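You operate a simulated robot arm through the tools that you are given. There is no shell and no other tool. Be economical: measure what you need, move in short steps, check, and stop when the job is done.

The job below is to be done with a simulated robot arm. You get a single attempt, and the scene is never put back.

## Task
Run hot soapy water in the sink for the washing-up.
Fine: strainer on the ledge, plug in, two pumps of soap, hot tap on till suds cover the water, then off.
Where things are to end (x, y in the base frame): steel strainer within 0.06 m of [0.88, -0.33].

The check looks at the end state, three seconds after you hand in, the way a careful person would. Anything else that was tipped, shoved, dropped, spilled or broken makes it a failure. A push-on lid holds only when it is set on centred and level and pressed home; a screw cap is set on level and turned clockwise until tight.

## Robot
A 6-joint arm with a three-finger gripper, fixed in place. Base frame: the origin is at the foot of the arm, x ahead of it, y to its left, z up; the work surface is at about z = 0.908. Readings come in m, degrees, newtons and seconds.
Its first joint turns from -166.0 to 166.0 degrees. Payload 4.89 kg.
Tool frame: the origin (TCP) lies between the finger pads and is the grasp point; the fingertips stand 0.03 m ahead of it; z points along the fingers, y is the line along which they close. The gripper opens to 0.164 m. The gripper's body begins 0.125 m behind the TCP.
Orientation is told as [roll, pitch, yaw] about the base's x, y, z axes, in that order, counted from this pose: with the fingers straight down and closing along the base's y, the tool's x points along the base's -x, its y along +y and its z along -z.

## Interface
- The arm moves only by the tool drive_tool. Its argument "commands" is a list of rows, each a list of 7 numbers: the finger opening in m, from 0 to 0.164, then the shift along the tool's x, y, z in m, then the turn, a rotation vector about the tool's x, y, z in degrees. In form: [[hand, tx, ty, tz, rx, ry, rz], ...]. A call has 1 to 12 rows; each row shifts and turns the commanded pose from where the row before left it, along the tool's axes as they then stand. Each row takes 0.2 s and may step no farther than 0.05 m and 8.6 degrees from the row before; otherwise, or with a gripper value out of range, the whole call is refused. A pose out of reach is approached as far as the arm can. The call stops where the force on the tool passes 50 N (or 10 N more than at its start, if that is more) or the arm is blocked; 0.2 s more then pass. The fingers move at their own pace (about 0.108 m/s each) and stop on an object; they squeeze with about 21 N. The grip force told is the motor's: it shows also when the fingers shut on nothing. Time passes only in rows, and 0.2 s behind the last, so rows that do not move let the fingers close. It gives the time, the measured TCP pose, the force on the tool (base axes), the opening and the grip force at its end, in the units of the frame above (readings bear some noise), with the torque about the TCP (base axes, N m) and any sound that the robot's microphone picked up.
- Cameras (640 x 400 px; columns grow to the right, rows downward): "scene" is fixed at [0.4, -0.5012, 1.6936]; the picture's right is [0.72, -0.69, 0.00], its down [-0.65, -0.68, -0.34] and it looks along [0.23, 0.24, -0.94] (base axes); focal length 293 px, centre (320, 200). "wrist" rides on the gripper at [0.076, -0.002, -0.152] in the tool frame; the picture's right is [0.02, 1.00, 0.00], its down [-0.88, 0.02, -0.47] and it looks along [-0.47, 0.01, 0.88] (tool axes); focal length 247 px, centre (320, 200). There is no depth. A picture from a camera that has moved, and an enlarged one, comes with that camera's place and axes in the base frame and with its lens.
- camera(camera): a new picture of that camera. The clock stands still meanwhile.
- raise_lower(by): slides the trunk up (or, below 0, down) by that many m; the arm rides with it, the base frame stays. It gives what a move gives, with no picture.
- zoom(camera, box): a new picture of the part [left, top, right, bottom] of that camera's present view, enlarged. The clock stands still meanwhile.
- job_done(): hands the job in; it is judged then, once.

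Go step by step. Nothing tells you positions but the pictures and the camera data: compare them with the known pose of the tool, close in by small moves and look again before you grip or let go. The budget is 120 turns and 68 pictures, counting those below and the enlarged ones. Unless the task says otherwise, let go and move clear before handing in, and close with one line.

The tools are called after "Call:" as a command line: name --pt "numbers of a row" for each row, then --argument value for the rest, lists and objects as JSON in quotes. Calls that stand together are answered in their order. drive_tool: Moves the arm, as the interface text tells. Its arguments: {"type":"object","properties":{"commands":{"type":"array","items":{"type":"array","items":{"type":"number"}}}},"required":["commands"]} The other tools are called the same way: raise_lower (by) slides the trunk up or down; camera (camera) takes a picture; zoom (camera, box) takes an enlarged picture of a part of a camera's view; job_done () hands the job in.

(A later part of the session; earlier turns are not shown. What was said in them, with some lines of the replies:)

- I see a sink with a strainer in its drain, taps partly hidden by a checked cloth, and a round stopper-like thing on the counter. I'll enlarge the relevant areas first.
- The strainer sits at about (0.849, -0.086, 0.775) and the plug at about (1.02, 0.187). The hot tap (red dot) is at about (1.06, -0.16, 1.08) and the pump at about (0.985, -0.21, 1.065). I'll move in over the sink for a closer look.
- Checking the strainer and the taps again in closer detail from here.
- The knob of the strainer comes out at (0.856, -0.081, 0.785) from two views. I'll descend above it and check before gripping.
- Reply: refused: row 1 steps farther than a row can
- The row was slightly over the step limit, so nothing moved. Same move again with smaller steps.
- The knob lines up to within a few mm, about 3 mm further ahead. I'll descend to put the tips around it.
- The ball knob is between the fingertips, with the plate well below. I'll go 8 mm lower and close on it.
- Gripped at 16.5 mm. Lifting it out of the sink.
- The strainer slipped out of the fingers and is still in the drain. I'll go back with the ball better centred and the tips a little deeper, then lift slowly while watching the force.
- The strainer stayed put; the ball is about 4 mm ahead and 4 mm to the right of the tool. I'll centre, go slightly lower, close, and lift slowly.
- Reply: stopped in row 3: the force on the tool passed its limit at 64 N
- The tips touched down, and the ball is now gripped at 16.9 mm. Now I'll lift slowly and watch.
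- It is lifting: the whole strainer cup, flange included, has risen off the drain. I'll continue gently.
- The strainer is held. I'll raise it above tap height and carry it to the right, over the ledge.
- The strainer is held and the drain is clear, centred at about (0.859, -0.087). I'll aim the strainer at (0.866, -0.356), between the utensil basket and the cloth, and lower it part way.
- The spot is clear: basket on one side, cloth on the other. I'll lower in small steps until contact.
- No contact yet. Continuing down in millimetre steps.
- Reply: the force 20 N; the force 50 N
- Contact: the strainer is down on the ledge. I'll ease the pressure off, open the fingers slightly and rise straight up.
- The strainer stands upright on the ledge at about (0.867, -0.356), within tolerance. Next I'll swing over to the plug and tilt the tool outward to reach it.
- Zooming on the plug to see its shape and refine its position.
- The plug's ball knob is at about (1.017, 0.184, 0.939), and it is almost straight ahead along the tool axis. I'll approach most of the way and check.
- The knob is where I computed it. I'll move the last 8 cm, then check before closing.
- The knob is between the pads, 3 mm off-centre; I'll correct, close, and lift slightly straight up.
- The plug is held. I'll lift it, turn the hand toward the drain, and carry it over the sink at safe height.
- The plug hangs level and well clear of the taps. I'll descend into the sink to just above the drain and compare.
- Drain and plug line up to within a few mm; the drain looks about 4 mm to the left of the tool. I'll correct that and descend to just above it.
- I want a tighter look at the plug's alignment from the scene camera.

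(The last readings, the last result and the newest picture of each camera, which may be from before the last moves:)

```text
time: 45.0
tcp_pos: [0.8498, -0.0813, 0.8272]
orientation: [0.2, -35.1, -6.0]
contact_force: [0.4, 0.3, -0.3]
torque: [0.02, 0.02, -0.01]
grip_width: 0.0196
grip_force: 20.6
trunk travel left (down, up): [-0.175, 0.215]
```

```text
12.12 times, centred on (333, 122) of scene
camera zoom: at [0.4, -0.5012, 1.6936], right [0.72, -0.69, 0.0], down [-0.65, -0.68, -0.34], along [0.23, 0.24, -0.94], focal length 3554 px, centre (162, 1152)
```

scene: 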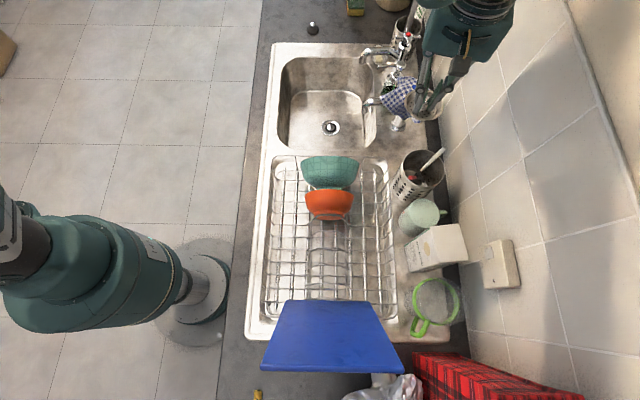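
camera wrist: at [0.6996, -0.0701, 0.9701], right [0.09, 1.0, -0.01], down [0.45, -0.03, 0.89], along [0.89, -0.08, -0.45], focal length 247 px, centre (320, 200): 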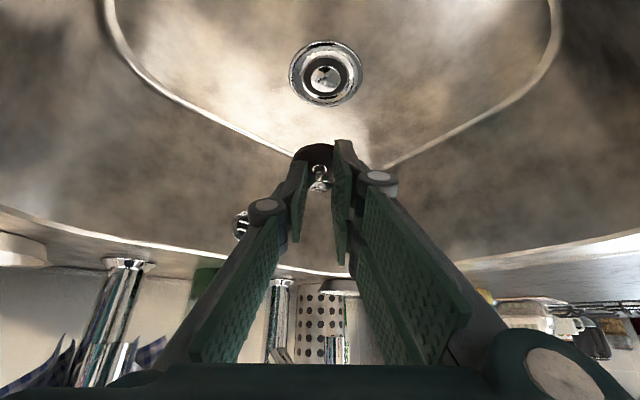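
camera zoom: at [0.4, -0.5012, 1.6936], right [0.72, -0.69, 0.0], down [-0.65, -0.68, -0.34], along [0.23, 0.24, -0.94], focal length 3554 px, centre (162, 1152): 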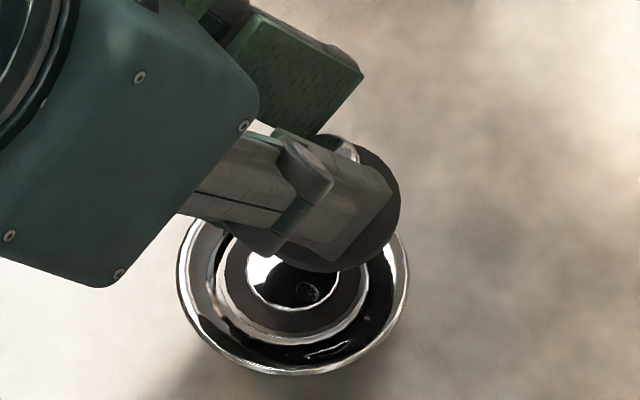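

The drain has a funnel-shaped rim, so a few mm of play is fine. I'll nudge 3 mm left and lower in small steps until contact.

Call:
drive_tool --pt "0 0.0008 0.003 -0.0006 0 0 0" --pt "0 0.0086 0 0.0123 0 0 0" --pt "0 0.0057 0 0.0082 0 0 0" --pt "0 0.0029 0 0.0041 0 0 0" --pt "0 0.0017 0 0.0025 0 0 0" --pt "0 0 0 0 0 0 0"

Call:
zoom --camera "wrist" --box '[230, 60, 410, 220]'

```text
time: 46.1
tcp_pos: [0.8486, -0.079, 0.8001]
orientation: [0.1, -35.5, -6.0]
contact_force: [-5.8, 0.3, 39.3]
torque: [0.38, 0.17, 0.06]
grip_width: 0.0193
grip_force: 21.1
trunk travel left (down, up): [-0.175, 0.215]
stopped in row 5: the force on the tool passed its limit at 59 N (the readings are from after the stop); the commanded pose is now the measured one
```

```text
2.50 times, centred on (320, 140) of wrist
camera zoom: at [0.6987, -0.0648, 0.8799], right [0.09, 1.0, -0.01], down [0.44, -0.03, 0.9], along [0.89, -0.08, -0.44], focal length 617 px, centre (320, 350)
```

zoom: 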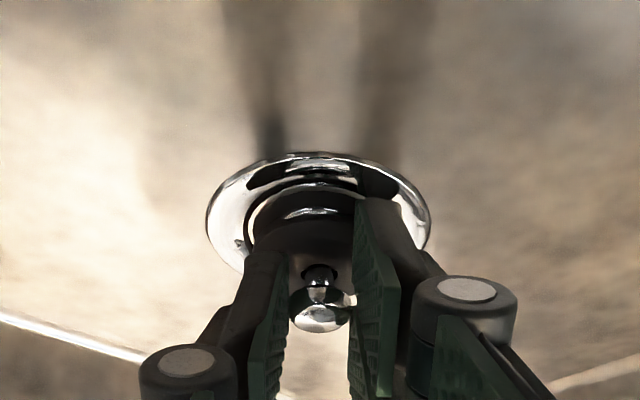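

Contact: the plug is in the mouth of the drain. I'll ease off, open, retreat a little, and see how it sits.

Call:
drive_tool --pt "0 -0.0011 0 -0.0016 0 0 0" --pt "0.025 0 0 0 0 0 0" --pt "0.04 0 0 0 0 0 0" --pt "0.05 0 0 0 0 0 0" --pt "0.05 0 0 -0.02 0 0 0" --pt "0.05 0 0 -0.03 0 0 0" --pt "0.05 0 0 -0.03 0 0 0" --pt "0.05 0 0 0 0 0 0"

Call:
zoom --camera "wrist" --box '[230, 60, 410, 220]'

Call:
zoom --camera "scene" --box '[305, 95, 361, 145]'

```text
time: 47.9
tcp_pos: [0.802, -0.0738, 0.8671]
orientation: [0.1, -35.3, -6.0]
contact_force: [0.0, -0.7, -0.9]
torque: [0.0, 0.0, 0.0]
grip_width: 0.0499
grip_force: 0.0
trunk travel left (down, up): [-0.175, 0.215]
```

```text
2.50 times, centred on (320, 140) of wrist
camera zoom: at [0.6519, -0.0596, 0.9455], right [0.09, 1.0, -0.01], down [0.44, -0.03, 0.9], along [0.89, -0.08, -0.45], focal length 617 px, centre (320, 350)
```

zoom: 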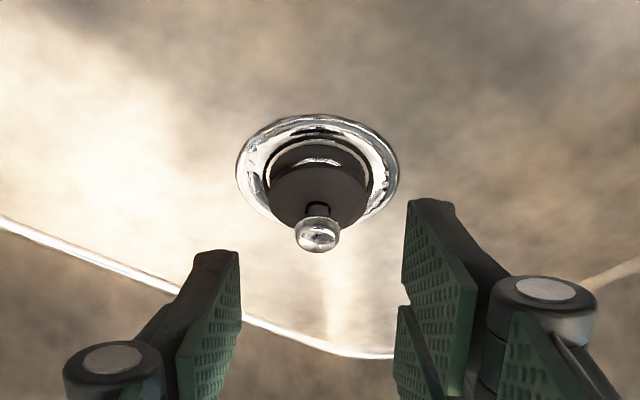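

```text
8.00 times, centred on (333, 120) of scene
camera zoom: at [0.4, -0.5012, 1.6936], right [0.72, -0.69, 0.0], down [-0.65, -0.68, -0.34], along [0.23, 0.24, -0.94], focal length 2346 px, centre (216, 840)
```

zoom: 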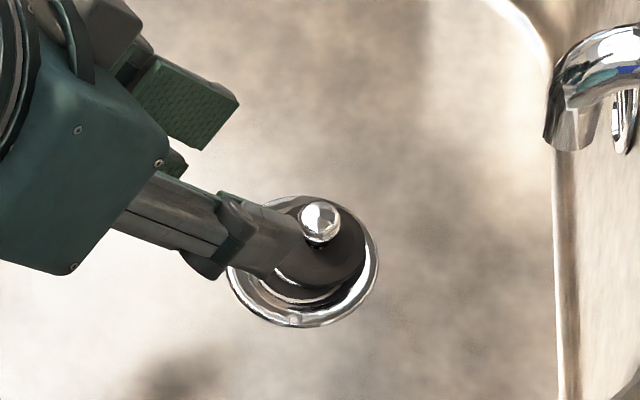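

The arm hides part of the plug, so I'll back off further for a clear view.

Call:
drive_tool --pt "0.05 0 0 -0.045 0 0 0" --pt "0.05 0 0 -0.045 0 0 0" --pt "0.05 0 0 -0.045 0 0 0" --pt "0.05 0 0 0 0 0 0"

Call:
zoom --camera "scene" --box '[305, 95, 361, 145]'

Call:
zoom --camera "wrist" --box '[270, 80, 370, 150]'

```text
time: 48.9
tcp_pos: [0.7246, -0.0654, 0.979]
orientation: [0.2, -35.4, -6.0]
contact_force: [-1.4, 0.1, 0.2]
torque: [0.01, -0.12, 0.01]
grip_width: 0.0501
grip_force: 0.0
trunk travel left (down, up): [-0.175, 0.215]
```

```text
8.00 times, centred on (333, 120) of scene
camera zoom: at [0.4, -0.5012, 1.6936], right [0.72, -0.69, 0.0], down [-0.65, -0.68, -0.34], along [0.23, 0.24, -0.94], focal length 2346 px, centre (216, 840)
```

zoom: 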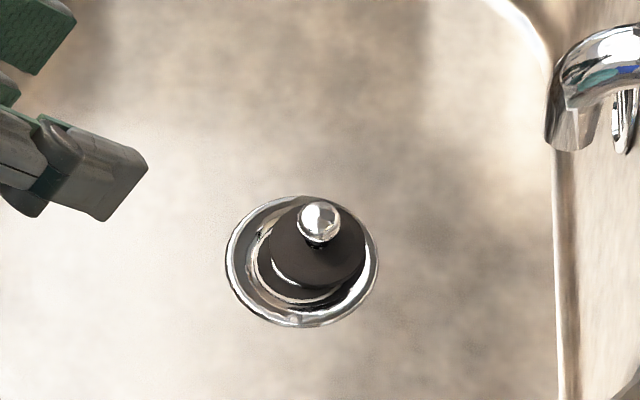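

```text
5.71 times, centred on (320, 115) of wrist
camera zoom: at [0.5741, -0.0512, 1.0573], right [0.09, 1.0, -0.01], down [0.44, -0.03, 0.9], along [0.89, -0.08, -0.44], focal length 1411 px, centre (320, 686)
```

zoom: 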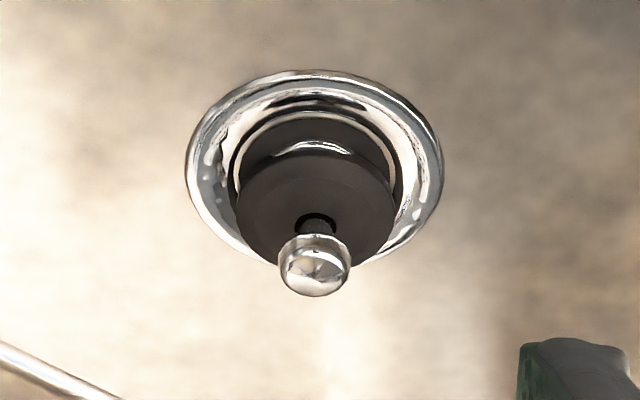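

The plug sits about 9 mm too far outward (+x) on the funnel, with no sideways offset. I'll re-grip the knob, lift a little, and shift it 9 mm inward.

Call:
drive_tool --pt "0.05 0 0 0.045 0 0 0" --pt "0.05 0 0 0.045 0 0 0" --pt "0.05 0 0 0.045 0 0 0" --pt "0.05 0 0 0.045 0 0 0" --pt "0.05 0 0 0.025 0 0 0" --pt "0.05 0 0 0.009 0 0 0" --pt "0.0 0 0 0 0 0 0" --pt "0.0 0 0 0 0 0 0" --pt "0.0 0 0 0 0 0 0" --pt "0.0 -0.0029 0 -0.0041 0 0 0" --pt "0.0 -0.0029 0 -0.0041 0 0 0" --pt "0.0 0.0074 0 -0.0052 0 0 0"

Call:
zoom --camera "wrist" --box '[230, 60, 410, 220]'

```text
time: 51.5
tcp_pos: [0.8404, -0.0784, 0.8105]
orientation: [0.1, -35.2, -6.1]
contact_force: [0.4, 0.2, -0.4]
torque: [0.0, 0.03, 0.02]
grip_width: 0.0192
grip_force: 21.5
trunk travel left (down, up): [-0.175, 0.215]
```

```text
2.50 times, centred on (320, 140) of wrist
camera zoom: at [0.6905, -0.0635, 0.8903], right [0.09, 1.0, -0.01], down [0.44, -0.03, 0.9], along [0.89, -0.08, -0.45], focal length 617 px, centre (320, 350)
```

zoom: 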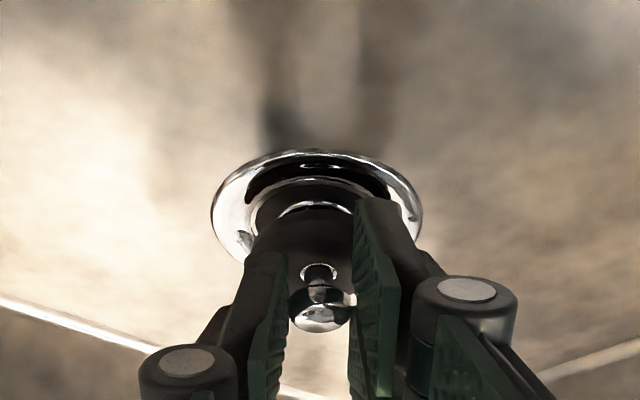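

Now lowering in small steps; it should go deeper than before if it is centred.

Call:
drive_tool --pt "0 0.0046 -0.001 0.0066 0 0 0" --pt "0 0.0029 0 0.0041 0 0 0" --pt "0 0.0017 0 0.0025 0 0 0" --pt "0 0.0017 0 0.0025 0 0 0" --pt "0 0.0017 0 0.0025 0 0 0" --pt "0 0.0017 0 0.0025 0 0 0"

Call:
zoom --camera "wrist" --box '[230, 60, 410, 220]'

```text
time: 52.2
tcp_pos: [0.8397, -0.0802, 0.8016]
orientation: [0.0, -35.8, -6.1]
contact_force: [-5.8, 0.6, 37.1]
torque: [0.36, 0.15, 0.04]
grip_width: 0.0194
grip_force: 21.0
trunk travel left (down, up): [-0.175, 0.215]
stopped in row 3: the force on the tool passed its limit at 57 N (the readings are from after the stop); the commanded pose is now the measured one
```

```text
2.50 times, centred on (320, 140) of wrist
camera zoom: at [0.6896, -0.0654, 0.8792], right [0.09, 1.0, -0.01], down [0.44, -0.03, 0.9], along [0.89, -0.08, -0.44], focal length 617 px, centre (320, 350)
```

zoom: 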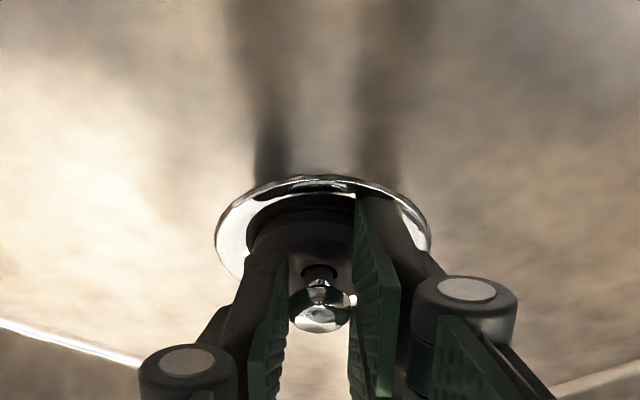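

The contact torque is the same as before, so it is the fingertips touching the rim, not the plug. I'll release here, back off and look.

Call:
drive_tool --pt "0 -0.0011 0 -0.0016 0 0 0" --pt "0.025 0 0 0 0 0 0" --pt "0.04 0 0 0 0 0 0" --pt "0.05 0 0 0 0 0 0" --pt "0.05 0 0 -0.02 0 0 0" --pt "0.05 0 0 -0.03 0 0 0" --pt "0.05 0 0 -0.045 0 0 0" --pt "0.05 0 0 -0.045 0 0 0" --pt "0.05 0 0 -0.045 0 0 0" --pt "0.05 0 0 0 0 0 0"

Call:
zoom --camera "scene" --box '[305, 95, 361, 145]'

Call:
zoom --camera "wrist" --box '[270, 80, 370, 150]'

```text
time: 53.6
tcp_pos: [0.8254, -0.08, 0.8299]
orientation: [-0.1, -35.7, -6.0]
contact_force: [14.7, -15.4, 4.8]
torque: [1.31, 1.97, 2.33]
grip_width: 0.0505
grip_force: 0.1
trunk travel left (down, up): [-0.175, 0.215]
stopped in row 6: the force on the tool passed its limit at 72 N (the readings are from after the stop); the commanded pose is now the measured one
```

```text
8.00 times, centred on (333, 120) of scene
camera zoom: at [0.4, -0.5012, 1.6936], right [0.72, -0.69, 0.0], down [-0.65, -0.68, -0.34], along [0.23, 0.24, -0.94], focal length 2346 px, centre (216, 840)
```

zoom: 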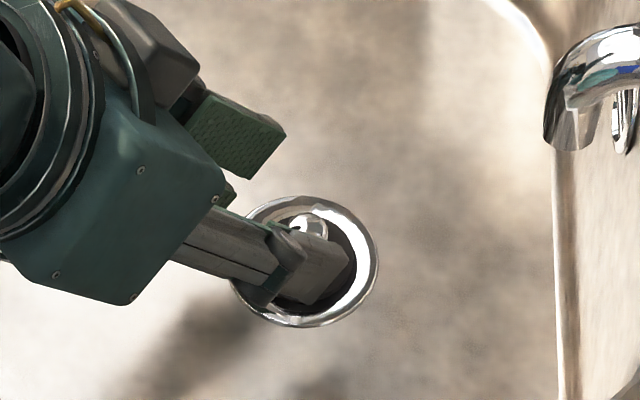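

```text
5.71 times, centred on (320, 115) of wrist
camera zoom: at [0.6742, -0.0657, 0.9081], right [0.09, 1.0, -0.01], down [0.44, -0.03, 0.9], along [0.89, -0.08, -0.44], focal length 1411 px, centre (320, 686)
```

zoom: 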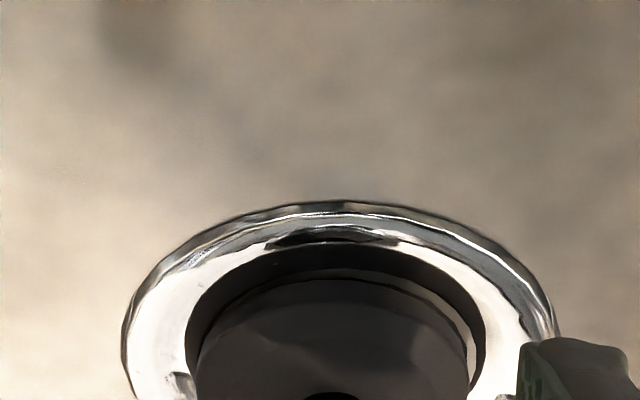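

The wrist camera brushed the sink's front wall on the way back (the force points along the wall normal). I'll shift slightly away from it and rise straight up instead.

Call:
drive_tool --pt "0.05 -0.0041 -0.002 0.0029 0 0 0" --pt "0.05 -0.0115 0 -0.0164 0 0 0" --pt "0.05 -0.02 0 -0.0287 0 0 0" --pt "0.05 -0.02 0 -0.0287 0 0 0" --pt "0.05 -0.02 0 -0.0287 0 0 0" --pt "0.05 0 0 -0.04 0 0 0" --pt "0.05 0 0 -0.04 0 0 0" --pt "0.05 0 0 0 0 0 0"

Call:
zoom --camera "scene" --box '[305, 95, 361, 145]'

```text
time: 55.4
tcp_pos: [0.7796, -0.0768, 1.0212]
orientation: [0.0, -35.7, -6.0]
contact_force: [-0.2, 0.1, -0.1]
torque: [0.0, -0.03, 0.02]
grip_width: 0.0503
grip_force: 0.0
trunk travel left (down, up): [-0.175, 0.215]
```

```text
8.00 times, centred on (333, 120) of scene
camera zoom: at [0.4, -0.5012, 1.6936], right [0.72, -0.69, 0.0], down [-0.65, -0.68, -0.34], along [0.23, 0.24, -0.94], focal length 2346 px, centre (216, 840)
```

zoom: 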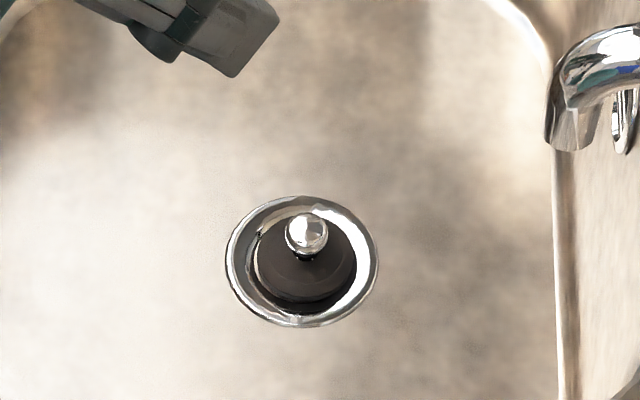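

The plug has now dropped into its seat and looks centred. I'll bring the tool upright with closed fingers and press down on the knob to seat it firmly.

Call:
drive_tool --pt "0.03 0 0 -0.02 0 7.15 0" --pt "0.0 0 0 0 0 7.15 0" --pt "0.0 0 0 0 0 7.15 0" --pt "0.0 0 0 0 0 7.15 0" --pt "0.0 0 0 0 0 7.1 0" --pt "0.0 -0.04 0.002 0 0 0 0" --pt "0.0 -0.043 0.002 0 0 0 0" --pt "0.0 0 0 0.04 0 0 0" --pt "0.0 0 0 0.045 0 0 0" --pt "0.0 0 0 0.045 0 0 0" --pt "0.0 0 0 0 0 0 0"

Call:
zoom --camera "wrist" --box '[240, 60, 400, 210]'

```text
time: 57.8
tcp_pos: [0.8521, -0.0826, 0.9035]
orientation: [0.1, -0.1, -6.0]
contact_force: [0.3, 0.0, 0.4]
torque: [0.04, 0.04, 0.01]
grip_width: 0.0
grip_force: 21.1
trunk travel left (down, up): [-0.175, 0.215]
```

```text
2.67 times, centred on (320, 135) of wrist
camera zoom: at [0.7755, -0.0748, 1.0555], right [0.08, 1.0, 0.0], down [0.88, -0.07, 0.47], along [0.47, -0.04, -0.88], focal length 659 px, centre (320, 373)
```

zoom: 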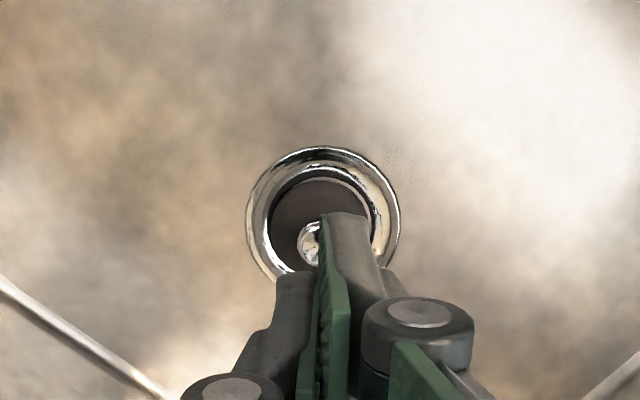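

The knob is just ahead of the tip. I'll centre over it and press down until force builds.

Call:
drive_tool --pt "0 -0.007 0.002 0.03 0 0 0" --pt "0 0 0 0.03 0 0 0" --pt "0 0 0 0.01 0 0 0" --pt "0 0 0 0.005 0 0 0" --pt "0 0 0 0.004 0 0 0" --pt "0 0 0 0.004 0 0 0" --pt "0 0 0 0.004 0 0 0" --pt "0 0 0 0.004 0 0 0" --pt "0 0 0 0.004 0 0 0"

Call:
zoom --camera "wrist" --box '[240, 60, 400, 210]'

```text
time: 59.8
tcp_pos: [0.8589, -0.0779, 0.814]
orientation: [0.0, -0.2, -6.0]
contact_force: [6.0, 3.0, 35.4]
torque: [0.16, -0.24, 0.01]
grip_width: 0.0059
grip_force: 21.2
trunk travel left (down, up): [-0.175, 0.215]
```

```text
2.67 times, centred on (320, 135) of wrist
camera zoom: at [0.7824, -0.0714, 0.9649], right [0.08, 1.0, 0.0], down [0.88, -0.07, 0.48], along [0.47, -0.04, -0.88], focal length 659 px, centre (320, 373)
```

zoom: 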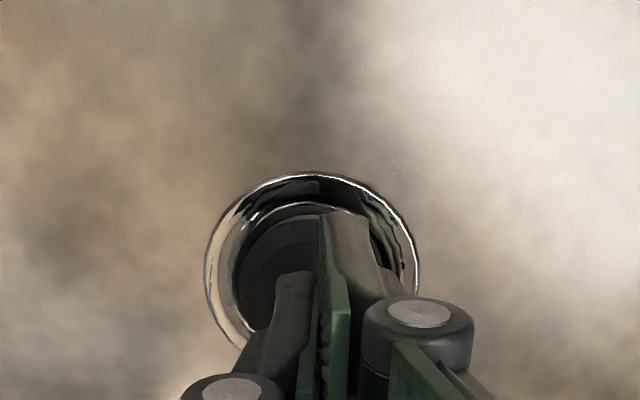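

It is pressing at 35 N. A touch more, then lift clear and look.

Call:
drive_tool --pt "0 0 0 0.002 0 0 0" --pt "0 0 0 -0.005 0 0 0" --pt "0 0 0 -0.04 0 0 0" --pt "0 0.02 0 -0.04 0 0 0" --pt "0 0.02 0 -0.04 0 0 0" --pt "0 0.02 0 -0.04 0 0 0" --pt "0 0.02 0 -0.04 0 0 0" --pt "0 0.02 0 -0.04 0 0 0" --pt "0 0 0 -0.04 0 0 0" --pt "0 0 0 0 0 0 0"

Call:
zoom --camera "wrist" --box '[200, 30, 440, 180]'

Call:
zoom --camera "scene" --box '[300, 40, 440, 145]'

```text
time: 60.1
tcp_pos: [0.8592, -0.0775, 0.8126]
orientation: [-0.1, -0.2, -6.0]
contact_force: [-2.1, 2.1, 36.6]
torque: [-0.16, 0.11, 0.04]
grip_width: 0.0062
grip_force: 20.7
trunk travel left (down, up): [-0.175, 0.215]
stopped in row 1: the force on the tool passed its limit at 54 N (the readings are from after the stop); the commanded pose is now the measured one
```

```text
2.67 times, centred on (320, 105) of wrist
camera zoom: at [0.7824, -0.0714, 0.9649], right [0.08, 1.0, 0.0], down [0.88, -0.07, 0.48], along [0.47, -0.04, -0.88], focal length 659 px, centre (320, 453)
```

zoom: 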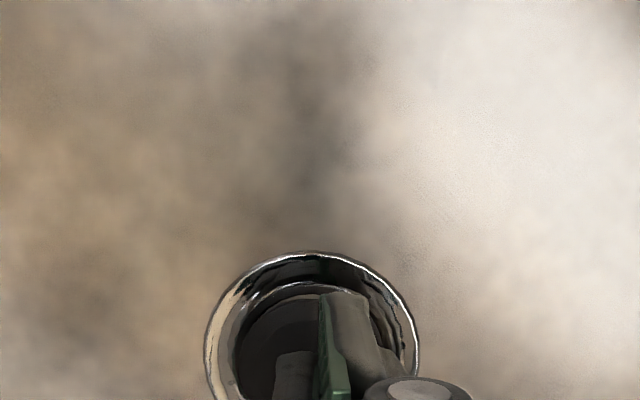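

```text
3.81 times, centred on (370, 92) of scene
camera zoom: at [0.4, -0.5012, 1.6936], right [0.72, -0.69, 0.0], down [-0.65, -0.68, -0.34], along [0.23, 0.24, -0.94], focal length 1117 px, centre (130, 610)
```

zoom: 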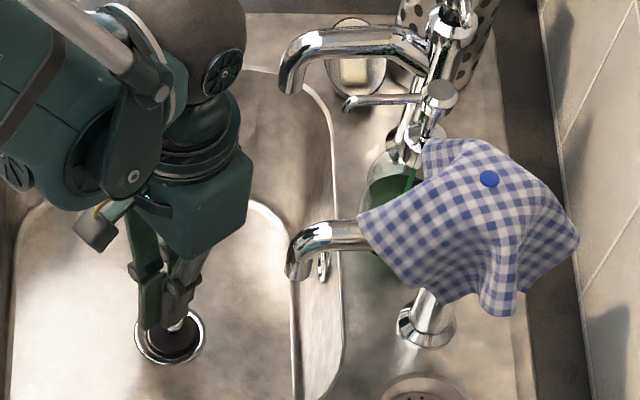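

Force limit reached at 54 N, so the plug is pressed home. Now I'll rise clear and look at the plug, then turn to the soap pump.

Call:
drive_tool --pt "0 0 0 -0.01 0 0 0" --pt "0 0 0 -0.04 0 0 0" --pt "0 0.02 0 -0.045 0 0 0" --pt "0 0.02 0 -0.045 0 0 0" --pt "0 0.02 0 -0.045 0 0 0" --pt "0 0.02 0 -0.045 0 0 0" --pt "0 0 0 -0.048 0 0 0" --pt "0 0 0 -0.048 0 0 0" --pt "0 0 0 -0.048 0 0 0" --pt "0 0 0 -0.02 0 0 0" --pt "0 0 0 0 0 0 0"

Call:
camera --camera "wrist"

```text
time: 62.5
tcp_pos: [0.7796, -0.0701, 1.2083]
orientation: [0.0, -0.1, -6.0]
contact_force: [0.1, 0.4, 0.7]
torque: [0.04, -0.09, -0.02]
grip_width: 0.0
grip_force: 20.9
trunk travel left (down, up): [-0.175, 0.215]
```

```text
16 pictures are left
camera wrist: at [0.7025, -0.0639, 1.3592], right [0.08, 1.0, 0.0], down [0.88, -0.07, 0.47], along [0.47, -0.04, -0.88], focal length 247 px, centre (320, 200)
```

wrist: 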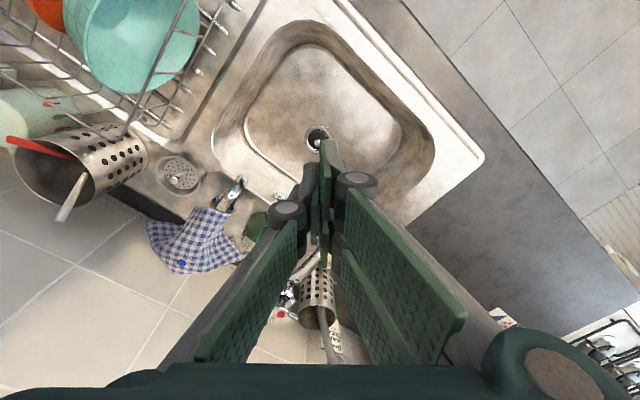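

The plug is in place in the sink. Moving over towards the soap pump with a slight outward tilt, fingers part open so I can see it.

Call:
drive_tool --pt "0.06 0 0 0 0 0 6" --pt "0.06 -0.0347 -0.0192 0 0 0 0" --pt "0.06 -0.0347 -0.0192 0 0 0 0" --pt "0.06 -0.0347 -0.0192 0 0 0 0" --pt "0.06 -0.0347 -0.0192 0 0 0 0" --pt "0.06 -0.0347 -0.0192 0 0 0 0" --pt "0.06 0 0 0 0 -6.67 0" --pt "0.06 0 0 0 0 -6.67 0" --pt "0.06 0 0 0 0 -6.67 0" --pt "0.06 0 0 0 0 0 0"

Call:
camera --camera "wrist"

```text
time: 64.7
tcp_pos: [0.93, -0.1998, 1.2058]
orientation: [0.0, -20.2, -12.0]
contact_force: [-0.6, -0.3, 0.7]
torque: [-0.04, -0.11, 0.02]
grip_width: 0.06
grip_force: 0.1
trunk travel left (down, up): [-0.175, 0.215]
```

```text
15 pictures are left
camera wrist: at [0.8072, -0.1751, 1.3217], right [0.19, 0.98, -0.01], down [0.65, -0.12, 0.75], along [0.73, -0.15, -0.66], focal length 247 px, centre (320, 200)
```

wrist: 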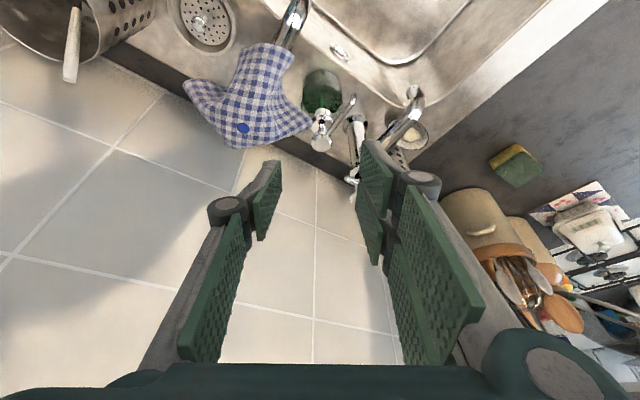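

The pump cap is at about (0.9825, -0.212, 1.07), with its nozzle pointing into the sink. I'll close the fingers and come to just above it.

Call:
drive_tool --pt "0 0 0 0 0 0 0" --pt "0 -0.0116 -0.001 0.03 0 0 0" --pt "0 -0.0116 0 0.03 0 0 0" --pt "0 0 0 0.02 0 0 0" --pt "0 0 0 0.02 0 0 0" --pt "0 0 0 0 0 0 0"

Call:
camera --camera "wrist"

Call:
zoom --camera "scene" --box '[350, 20, 440, 120]'

```text
time: 66.1
tcp_pos: [0.9862, -0.2126, 1.119]
orientation: [0.0, -20.1, -12.0]
contact_force: [0.2, 0.2, -0.7]
torque: [-0.01, 0.0, -0.02]
grip_width: 0.0001
grip_force: 20.6
trunk travel left (down, up): [-0.175, 0.215]
```

```text
14 pictures are left
camera wrist: at [0.8632, -0.1878, 1.2355], right [0.19, 0.98, -0.01], down [0.65, -0.12, 0.75], along [0.73, -0.15, -0.67], focal length 247 px, centre (320, 200)
```

wrist: 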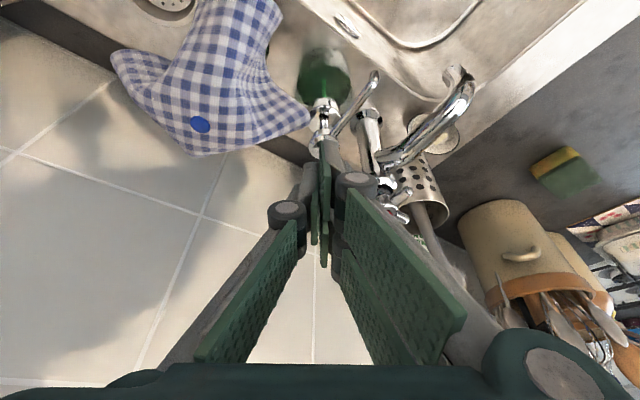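

```text
4.00 times, centred on (395, 70) of scene
camera zoom: at [0.4, -0.5012, 1.6936], right [0.72, -0.69, 0.0], down [-0.65, -0.68, -0.34], along [0.23, 0.24, -0.94], focal length 1173 px, centre (20, 720)
```

zoom: 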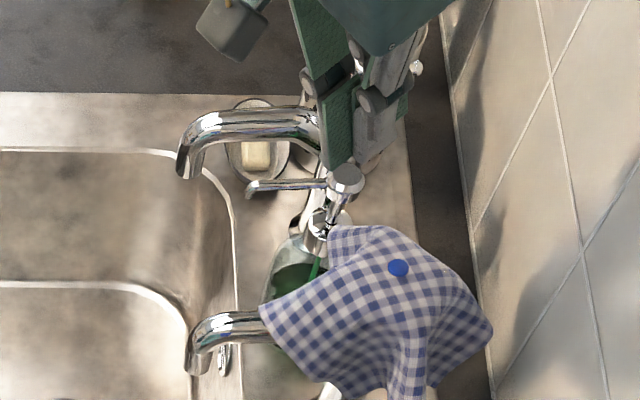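

The tip is right over the cap. I'll press straight down in small steps and watch force and sound.

Call:
drive_tool --pt "0 0.0034 0 0.0094 0 0 0" --pt "0 0.002 0 0.0056 0 0 0" --pt "0 0.002 0 0.0056 0 0 0" --pt "0 0 0 0 0 0 0"

```text
time: 67.1
tcp_pos: [0.9854, -0.2119, 1.0981]
orientation: [0.0, -20.2, -12.0]
contact_force: [0.2, -0.6, 1.1]
torque: [-0.04, 0.01, 0.01]
grip_width: 0.0001
grip_force: 21.3
trunk travel left (down, up): [-0.175, 0.215]
```

Call:
drive_tool --pt "0 0.0014 0 0.0038 0 0 0" --pt "0 0.0014 0 0.0038 0 0 0" --pt "0 0 0 0 0 0 0"

```text
time: 67.9
tcp_pos: [0.9847, -0.2129, 1.0899]
orientation: [0.0, -20.2, -12.0]
contact_force: [-2.0, 2.8, 7.8]
torque: [0.13, 0.13, -0.02]
grip_width: 0.0001
grip_force: 21.1
trunk travel left (down, up): [-0.175, 0.215]
```

Contact with the cap at 8 N. Continuing the stroke.

Call:
drive_tool --pt "0 0.0014 0 0.0038 0 0 0" --pt "0 0.0014 0 0.0038 0 0 0" --pt "0 0.0014 0 0.0038 0 0 0" --pt "0 0 0 0 0 0 0"

Call:
zoom --camera "scene" --box '[350, 20, 440, 120]'

```text
time: 68.7
tcp_pos: [0.9836, -0.2125, 1.0839]
orientation: [0.0, -20.3, -12.0]
contact_force: [-8.1, 3.2, 43.8]
torque: [0.27, 0.58, 0.08]
grip_width: 0.0001
grip_force: 21.2
trunk travel left (down, up): [-0.175, 0.215]
stopped in row 3: the force on the tool passed its limit at 54 N (the readings are from after the stop); the commanded pose is now the measured one
```

```text
4.00 times, centred on (395, 70) of scene
camera zoom: at [0.4, -0.5012, 1.6936], right [0.72, -0.69, 0.0], down [-0.65, -0.68, -0.34], along [0.23, 0.24, -0.94], focal length 1173 px, centre (20, 720)
```

zoom: 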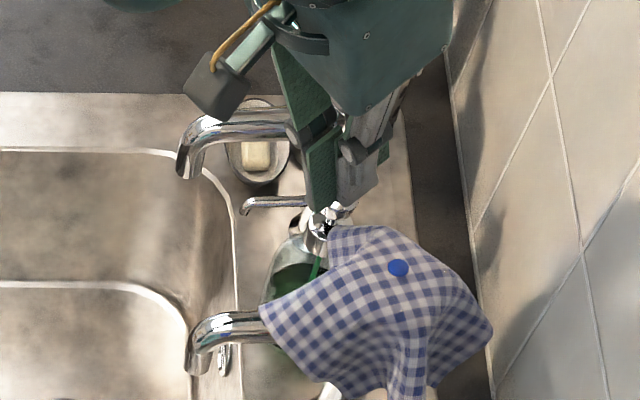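

The nozzle dropped by about 2 cm and the pump bottomed out: one full stroke. I'll rise to let it spring back, then look at it.

Call:
drive_tool --pt "0 -0.0034 0 -0.0094 0 0 0" --pt "0 -0.0034 0 -0.0094 0 0 0" --pt "0 -0.0034 0 -0.0094 0 0 0" --pt "0 -0.0017 0 -0.0047 0 0 0" --pt "0 0 0 0 0 0 0" --pt "0 0 0 0 0 0 0" --pt "0 0 0 0 0 0 0"

Call:
zoom --camera "scene" --box '[350, 20, 440, 120]'

```text
time: 70.3
tcp_pos: [0.9837, -0.2145, 1.1147]
orientation: [0.0, -20.2, -12.0]
contact_force: [0.4, 0.1, 0.2]
torque: [-0.01, 0.0, 0.03]
grip_width: 0.0
grip_force: 20.5
trunk travel left (down, up): [-0.175, 0.215]
```

```text
4.00 times, centred on (395, 70) of scene
camera zoom: at [0.4, -0.5012, 1.6936], right [0.72, -0.69, 0.0], down [-0.65, -0.68, -0.34], along [0.23, 0.24, -0.94], focal length 1173 px, centre (20, 720)
```

zoom: 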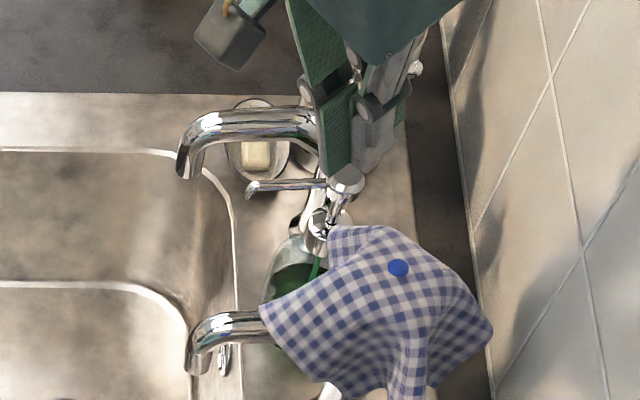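

The pump sprang back fully and the bottle has not moved. Second stroke, then rise.

Call:
drive_tool --pt "0 0.0034 0 0.0094 0 0 0" --pt "0 0.0024 0 0.0066 0 0 0" --pt "0 0.0021 0 0.0056 0 0 0" --pt "0 0.0014 0 0.0038 0 0 0" --pt "0 0.0014 0 0.0038 0 0 0" --pt "0 0 0 0 0 0 0"

```text
time: 71.7
tcp_pos: [0.9826, -0.2116, 1.0859]
orientation: [0.0, -20.3, -12.0]
contact_force: [-1.7, -0.8, 20.6]
torque: [0.05, 0.21, 0.01]
grip_width: 0.0
grip_force: 20.8
trunk travel left (down, up): [-0.175, 0.215]
```

Almost at the bottom; a little further to complete the stroke.

Call:
drive_tool --pt "0 0.0007 0 0.0019 0 0 0" --pt "0 0.0005 0 0.0014 0 0 0"

```text
time: 72.3
tcp_pos: [0.9833, -0.2121, 1.0848]
orientation: [-0.1, -20.2, -12.0]
contact_force: [-3.2, -2.2, 42.2]
torque: [0.09, 0.39, 0.03]
grip_width: 0.0
grip_force: 21.1
trunk travel left (down, up): [-0.175, 0.215]
```

Two full pumps are done. I'll rise and move over to view the hot tap handle.

Call:
drive_tool --pt "0 -0.0068 0 -0.0188 0 0 0" --pt "0 -0.0137 0 -0.0376 0 0 0" --pt "0 -0.0137 0 -0.0376 0 0 0" --pt "0.08 -0.0068 0 -0.0188 0 0 0" --pt "0.08 0 0.03 0 -1.2 0 -3.2" --pt "0.08 0 0.03 0 0 0 0" --pt "0.08 0 0 0 0 -5 0" --pt "0.08 0 0 0 0 -5 0" --pt "0.08 0 0 0 0 0 0"

Call:
camera --camera "wrist"

```text
time: 74.3
tcp_pos: [0.9944, -0.1532, 1.2015]
orientation: [0.0, -30.2, -8.7]
contact_force: [-0.9, -0.1, 0.3]
torque: [0.0, -0.04, -0.01]
grip_width: 0.0799
grip_force: 0.2
trunk travel left (down, up): [-0.175, 0.215]
```

```text
10 pictures are left
camera wrist: at [0.8524, -0.1328, 1.2935], right [0.13, 0.99, -0.01], down [0.52, -0.06, 0.85], along [0.84, -0.12, -0.52], focal length 247 px, centre (320, 200)
```

wrist: 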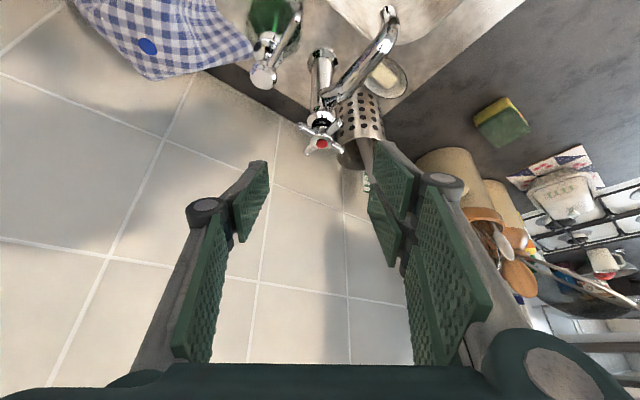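

The hot tap's red-marked hub is at about (1.064, -0.1615, 1.083), and its four arms leave gaps in line with my fingers. I'll come to just above it with the fingers straddling the hub.

Call:
drive_tool --pt "0.056 -0.005 0.0023 0.022 0 0 0" --pt "0.056 -0.005 0 0.022 0 0 0" --pt "0.056 -0.005 0 0.022 0 0 0" --pt "0.056 -0.005 0 0.022 0 0 0" --pt "0.056 0 0 0 0 0 0"

Call:
zoom --camera "wrist" --box '[230, 100, 410, 230]'

```text
time: 75.5
tcp_pos: [1.0571, -0.1612, 1.1337]
orientation: [0.0, -30.1, -8.7]
contact_force: [0.3, 0.1, 0.3]
torque: [-0.04, 0.04, -0.01]
grip_width: 0.0561
grip_force: 0.0
trunk travel left (down, up): [-0.175, 0.215]
```

```text
3.08 times, centred on (320, 165) of wrist
camera zoom: at [0.9153, -0.1412, 1.226], right [0.13, 0.99, -0.01], down [0.52, -0.06, 0.85], along [0.84, -0.12, -0.52], focal length 760 px, centre (320, 308)
```

zoom: 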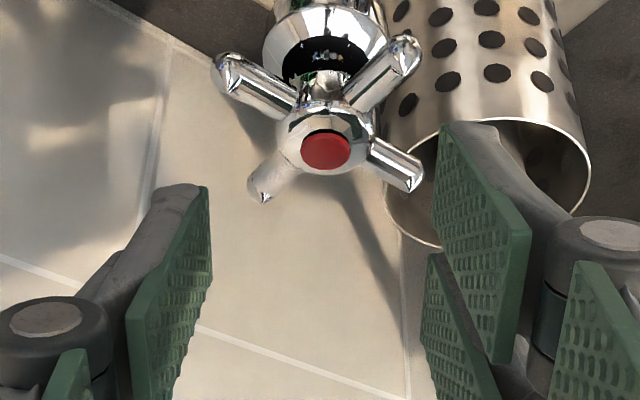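

The handle is clear: arms at ±45°, hub at (1.0655, -0.161). I'll square the fingers to the gaps and lower them around the hub.

Call:
drive_tool --pt "0.056 0 0 0 -2.17 0 -3.76" --pt "0.056 0 0 0 -2.17 0 -3.76" --pt "0.056 0.0075 0 0.013 0 0 0" --pt "0.056 0.0075 0 0.013 0 0 0" --pt "0.056 0.004 0 0.0069 0 0 0" --pt "0.056 0.004 0 0.0069 0 0 0" --pt "0.056 0 0 0 0 0 0"

```text
time: 77.1
tcp_pos: [1.0564, -0.1616, 1.0891]
orientation: [0.0, -30.2, 0.2]
contact_force: [-0.2, 0.8, -0.7]
torque: [0.03, 0.01, -0.02]
grip_width: 0.0557
grip_force: 0.1
trunk travel left (down, up): [-0.175, 0.215]
```

The fingers are around the hub with no contact. I'll close to a loose fit and turn anticlockwise (opening) a little, watching the torque and listening for water.

Call:
drive_tool --pt "0.046 0 0 0 0 0 0" --pt "0.046 0 -0.0009 0 -3 0 -5.2" --pt "0.046 0 -0.0009 0 -3 0 -5.2" --pt "0.046 0 -0.0009 0 -3 0 -5.2" --pt "0.046 0 -0.0009 0 -3 0 -5.2" --pt "0.046 0 0 0 0 0 0"

```text
time: 78.5
tcp_pos: [1.0569, -0.1643, 1.0901]
orientation: [-0.1, -30.2, 24.4]
contact_force: [31.2, 7.8, 24.0]
torque: [-0.27, -0.24, 0.04]
grip_width: 0.0489
grip_force: 44.9
trunk travel left (down, up): [-0.175, 0.215]
```

There is some force, but I can't tell if the handle turned. Checking.

Call:
zoom --camera "wrist" --box '[230, 90, 410, 220]'

```text
3.08 times, centred on (320, 155) of wrist
camera zoom: at [0.9269, -0.2231, 1.1818], right [-0.43, 0.9, -0.01], down [0.47, 0.23, 0.85], along [0.77, 0.36, -0.52], focal length 760 px, centre (320, 338)
```

zoom: 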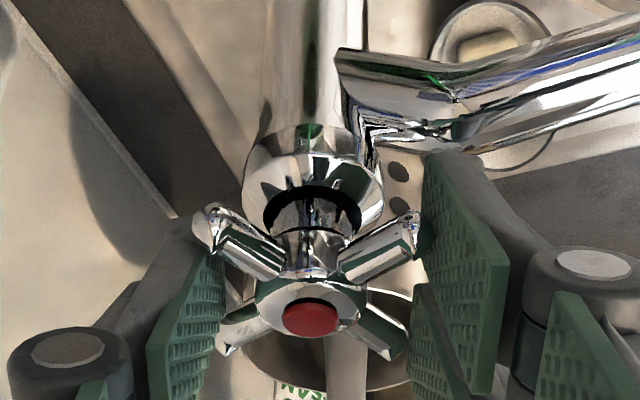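

The handle has turned with the fingers by about 20°. I'll relax the squeeze slightly and continue turning.

Call:
drive_tool --pt "0.05 -0.0016 -0.0008 0.0009 0 0 0" --pt "0.05 0 -0.0009 0 -3 0 -5.2" --pt "0.05 0 -0.0009 0 -3 0 -5.2" --pt "0.05 0 -0.0009 0 -3 0 -5.2" --pt "0.05 0 -0.0009 0 -3 0 -5.2" --pt "0.05 0 0 0 0 0 0"

```text
time: 79.9
tcp_pos: [1.0601, -0.1668, 1.0898]
orientation: [-0.3, -30.2, 48.2]
contact_force: [-2.9, 2.8, -0.2]
torque: [0.03, -0.05, 0.06]
grip_width: 0.0515
grip_force: 2.3
trunk travel left (down, up): [-0.175, 0.215]
```

Turned to about 45°. Checking the spout for water.

Call:
zoom --camera "scene" --box '[280, 20, 440, 150]'

```text
3.08 times, centred on (360, 85) of scene
camera zoom: at [0.4, -0.5012, 1.6936], right [0.72, -0.69, 0.0], down [-0.65, -0.68, -0.34], along [0.23, 0.24, -0.94], focal length 902 px, centre (197, 554)
```

zoom: 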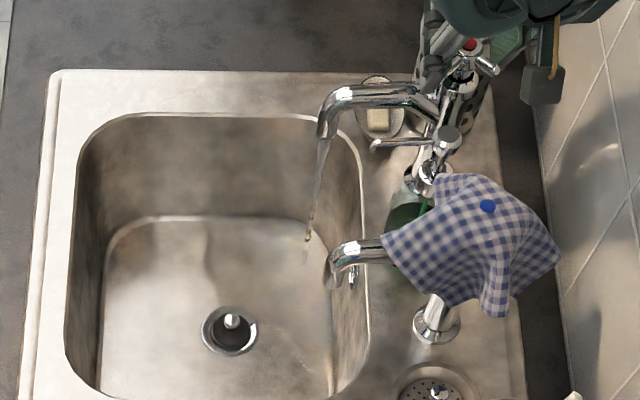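

Water is running into the sink. I'll open it a little more and let it run.

Call:
drive_tool --pt "0.05 0 -0.0009 0 -3 0 -5.2" --pt "0.05 0 -0.0009 0 -3 0 -5.2" --pt "0.05 0 0 0 0 0 0" --pt "0.05 0 0 0 0 0 0" --pt "0.05 0 0 0 0 0 0" --pt "0.05 0 0 0 0 0 0" --pt "0.05 0 0 0 0 0 0" --pt "0.05 0 0 0 0 0 0" --pt "0.05 0 0 0 0 0 0" --pt "0.05 0 0 0 0 0 0" --pt "0.05 0 0 0 0 0 0" --pt "0.05 0 0 0 0 0 0"

Call:
drive_tool --pt "0.05 0 0 0 0 0 0" --pt "0.05 0 0 0 0 0 0" --pt "0.05 0 0 0 0 0 0" --pt "0.05 0 0 0 0 0 0" --pt "0.05 0 0 0 0 0 0" --pt "0.05 0 0 0 0 0 0" --pt "0.05 0 0 0 0 0 0" --pt "0.05 0 0 0 0 0 0" --pt "0.05 0 0 0 0 0 0" --pt "0.05 0 0 0 0 0 0" --pt "0.05 0 0 0 0 0 0" --pt "0.05 0 0 0 0 0 0"

Call:
zoom --camera "scene" --box '[270, 20, 440, 150]'

```text
time: 82.5
tcp_pos: [1.0621, -0.1689, 1.0891]
orientation: [-0.2, -30.1, 60.3]
contact_force: [-2.2, 2.3, 0.7]
torque: [0.04, 0.06, 0.04]
grip_width: 0.0516
grip_force: 1.5
trunk travel left (down, up): [-0.175, 0.215]
```

```text
time: 85.1
tcp_pos: [1.0616, -0.1689, 1.0884]
orientation: [-0.1, -30.1, 60.1]
contact_force: [-3.4, 2.2, -0.5]
torque: [0.02, 0.05, 0.05]
grip_width: 0.0515
grip_force: 1.4
trunk travel left (down, up): [-0.175, 0.215]
```

```text
3.08 times, centred on (355, 85) of scene
camera zoom: at [0.4, -0.5012, 1.6936], right [0.72, -0.69, 0.0], down [-0.65, -0.68, -0.34], along [0.23, 0.24, -0.94], focal length 902 px, centre (212, 554)
```

zoom: 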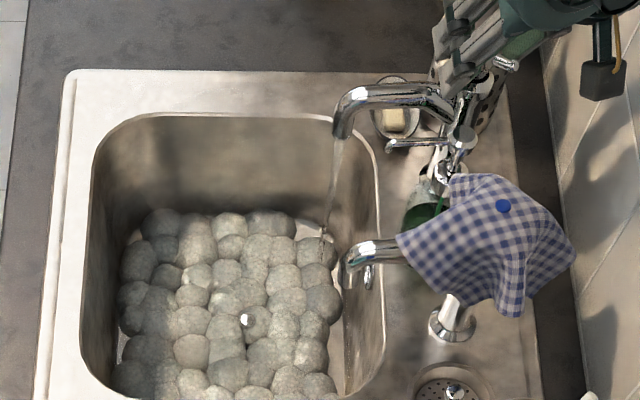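

Suds already cover nearly everything. I'll give it about two more seconds and then turn the tap back clockwise.

Call:
drive_tool --pt "0.05 0 0 0 0 0 0" --pt "0.05 0 0 0 0 0 0" --pt "0.05 0 0 0 0 0 0" --pt "0.05 0 0 0 0 0 0" --pt "0.05 0 0 0 0 0 0" --pt "0.05 0 0 0 0 0 0" --pt "0.05 0 0 0 0 0 0" --pt "0.05 0 0 0 0 0 0"

Call:
zoom --camera "scene" --box '[265, 40, 405, 160]'

```text
time: 86.9
tcp_pos: [1.062, -0.1685, 1.0887]
orientation: [-0.2, -30.1, 60.2]
contact_force: [-3.8, 2.5, 0.2]
torque: [0.07, 0.03, 0.03]
grip_width: 0.0515
grip_force: 2.1
trunk travel left (down, up): [-0.175, 0.215]
```

```text
3.33 times, centred on (335, 100) of scene
camera zoom: at [0.4, -0.5012, 1.6936], right [0.72, -0.69, 0.0], down [-0.65, -0.68, -0.34], along [0.23, 0.24, -0.94], focal length 977 px, centre (270, 533)
```

zoom: 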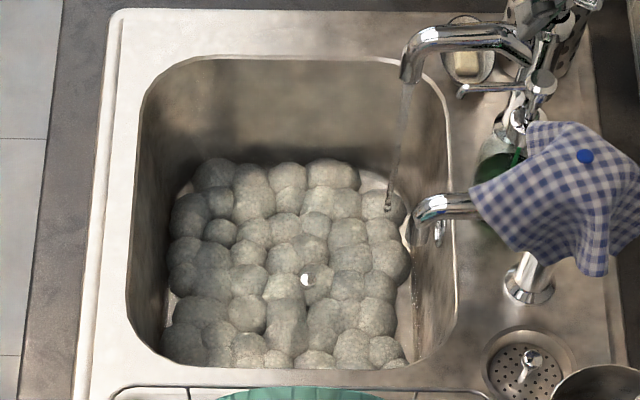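

A few thin gaps remain at the edges; another couple of seconds, then I'll close.

Call:
drive_tool --pt "0.05 0 0 0 0 0 0" --pt "0.05 0 0 0 0 0 0" --pt "0.05 0 0 0 0 0 0" --pt "0.05 0 0 0 0 0 0" --pt "0.05 0 0 0 0 0 0" --pt "0.05 0 0 0 0 0 0" --pt "0.05 0 0 0 0 0 0" --pt "0.05 0 0 0 0 0 0" --pt "0.05 0 0 0 0 0 0" --pt "0.05 0 0 0 0 0 0" --pt "0.05 0 0 0 0 0 0" --pt "0.05 0 0 0 0 0 0"

Call:
zoom --camera "scene" --box '[265, 40, 405, 160]'

```text
time: 89.5
tcp_pos: [1.0626, -0.1682, 1.0884]
orientation: [-0.2, -30.1, 60.2]
contact_force: [-3.3, 2.2, -0.2]
torque: [0.05, 0.04, 0.03]
grip_width: 0.0518
grip_force: 2.0
trunk travel left (down, up): [-0.175, 0.215]
```

```text
3.33 times, centred on (335, 100) of scene
camera zoom: at [0.4, -0.5012, 1.6936], right [0.72, -0.69, 0.0], down [-0.65, -0.68, -0.34], along [0.23, 0.24, -0.94], focal length 977 px, centre (270, 533)
```

zoom: 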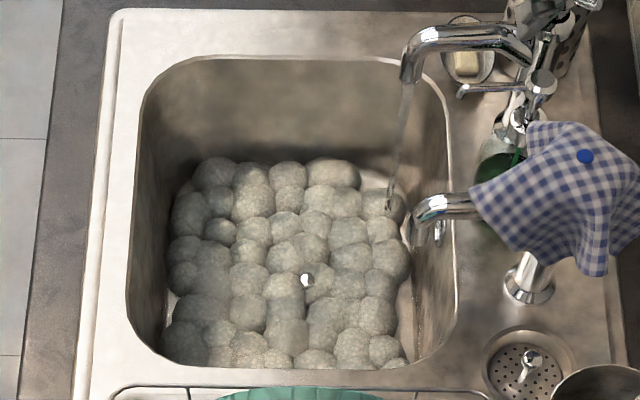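

The suds are a full blanket over the water now. Turning the tap off, clockwise.

Call:
drive_tool --pt "0.05 0 0.0009 0 3 0 5.2" --pt "0.05 0 0.0009 0 3 0 5.2" --pt "0.05 0 0.0009 0 3 0 5.2" --pt "0.05 0 0.0009 0 3 0 5.2" --pt "0.05 0 0.0009 0 3 0 5.2" --pt "0.05 0 0.0009 0 3 0 5.2" --pt "0.05 0 0.0009 0 3 0 5.2" --pt "0.05 0 0.0009 0 3 0 5.2" --pt "0.05 0 0.0009 0 3 0 5.2" --pt "0.05 0 0.0009 0 3 0 5.2" --pt "0.05 0 0.0009 0 3 0 5.2"

```text
time: 91.9
tcp_pos: [1.058, -0.1602, 1.0895]
orientation: [0.0, -30.3, -5.7]
contact_force: [14.5, 9.0, 10.4]
torque: [0.14, -0.15, 3.03]
grip_width: 0.0556
grip_force: 45.1
trunk travel left (down, up): [-0.175, 0.215]
```

Torque of 3 N·m against clockwise: the tap is at its closed stop. Checking that the water has stopped.

Call:
zoom --camera "scene" --box '[280, 30, 440, 160]'

```text
3.08 times, centred on (360, 95) of scene
camera zoom: at [0.4, -0.5012, 1.6936], right [0.72, -0.69, 0.0], down [-0.65, -0.68, -0.34], along [0.23, 0.24, -0.94], focal length 902 px, centre (197, 523)
```

zoom: 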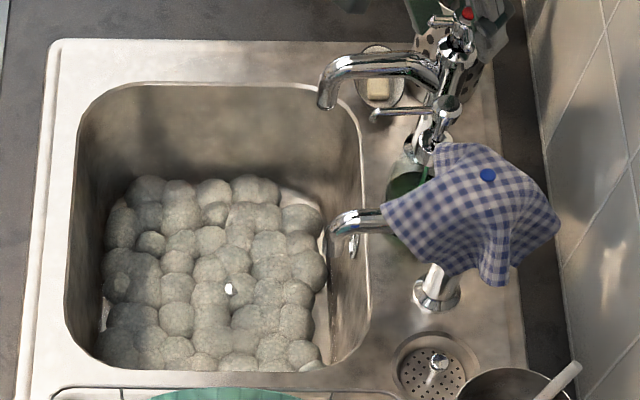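

The water has stopped. I'll back the fingers off to the free centre, open slightly, and rise clear of the handle.

Call:
drive_tool --pt "0.054 0 -0.0005 0 -1.5 0 -2.6" --pt "0.056 0 -0.0004 0 -1.4 0 -2.4" --pt "0.056 0 0 0 0 0 0" --pt "0.056 -0.005 0 -0.0087 0 0 0" --pt "0.056 -0.01 0 -0.0173 0 0 0" --pt "0.056 -0.015 0 -0.026 0 0 0" --pt "0.056 -0.02 0 -0.0346 0 0 0" --pt "0.056 0 0 -0.04 0 0 0" --pt "0.056 0 0 -0.045 0 0 0" --pt "0.056 0 0 -0.045 0 0 0" --pt "0.056 0 0 -0.045 0 0 0"

Call:
camera --camera "scene"

```text
time: 94.3
tcp_pos: [0.9705, -0.1599, 1.3384]
orientation: [0.1, -30.1, -0.1]
contact_force: [1.7, -1.3, -1.3]
torque: [0.0, 0.11, 0.03]
grip_width: 0.0559
grip_force: 0.0
trunk travel left (down, up): [-0.175, 0.215]
```

```text
2 pictures are left
```

scene: 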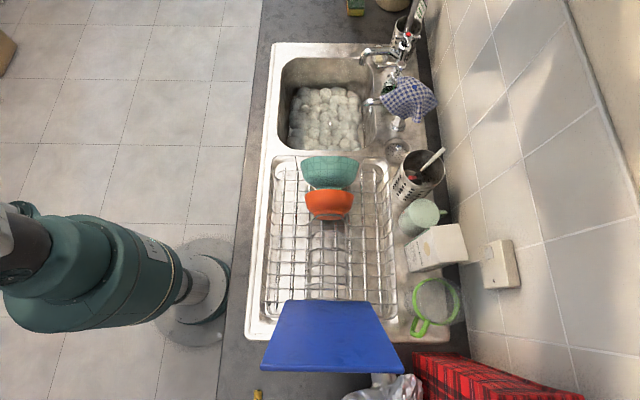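

The arm is clear. I'll back away further and take one last close look.

Call:
drive_tool --pt "0.056 0 0 -0.045 0 0 0" --pt "0.056 0 0 -0.045 0 0 0" --pt "0.056 0 0 -0.045 0 0 0" --pt "0.056 0 0 0 0 0 0" --pt "0.056 0 0 0 0 0 0"

Call:
zoom --camera "scene" --box '[270, 20, 440, 170]'

```text
time: 95.5
tcp_pos: [0.8999, -0.159, 1.4577]
orientation: [0.0, -30.3, -0.1]
contact_force: [-0.3, 0.6, -0.3]
torque: [-0.01, 0.0, -0.01]
grip_width: 0.056
grip_force: 0.1
trunk travel left (down, up): [-0.175, 0.215]
```

```text
2.67 times, centred on (355, 95) of scene
camera zoom: at [0.4, -0.5012, 1.6936], right [0.72, -0.69, 0.0], down [-0.65, -0.68, -0.34], along [0.23, 0.24, -0.94], focal length 782 px, centre (227, 480)
```

zoom: 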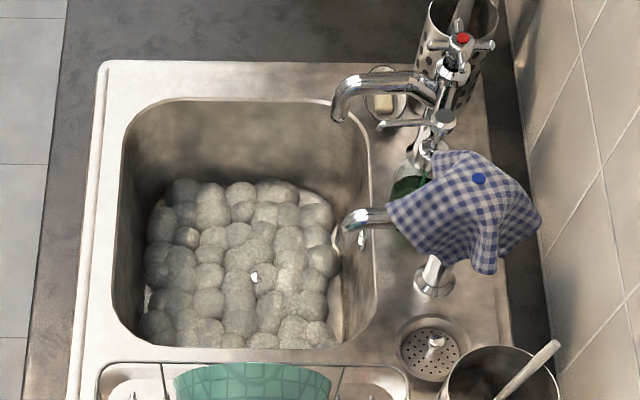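

The tap is off, suds cover the water, the strainer is on the ledge and nothing else has moved, so I'm handing in.

Call:
job_done

```text
The job is handed in.
```

The sink has hot soapy water: strainer on the ledge at about (0.867, -0.356), plug pressed in, two pumps of soap, and the hot tap off again with suds covering the water apart from thin gaps at the edges.
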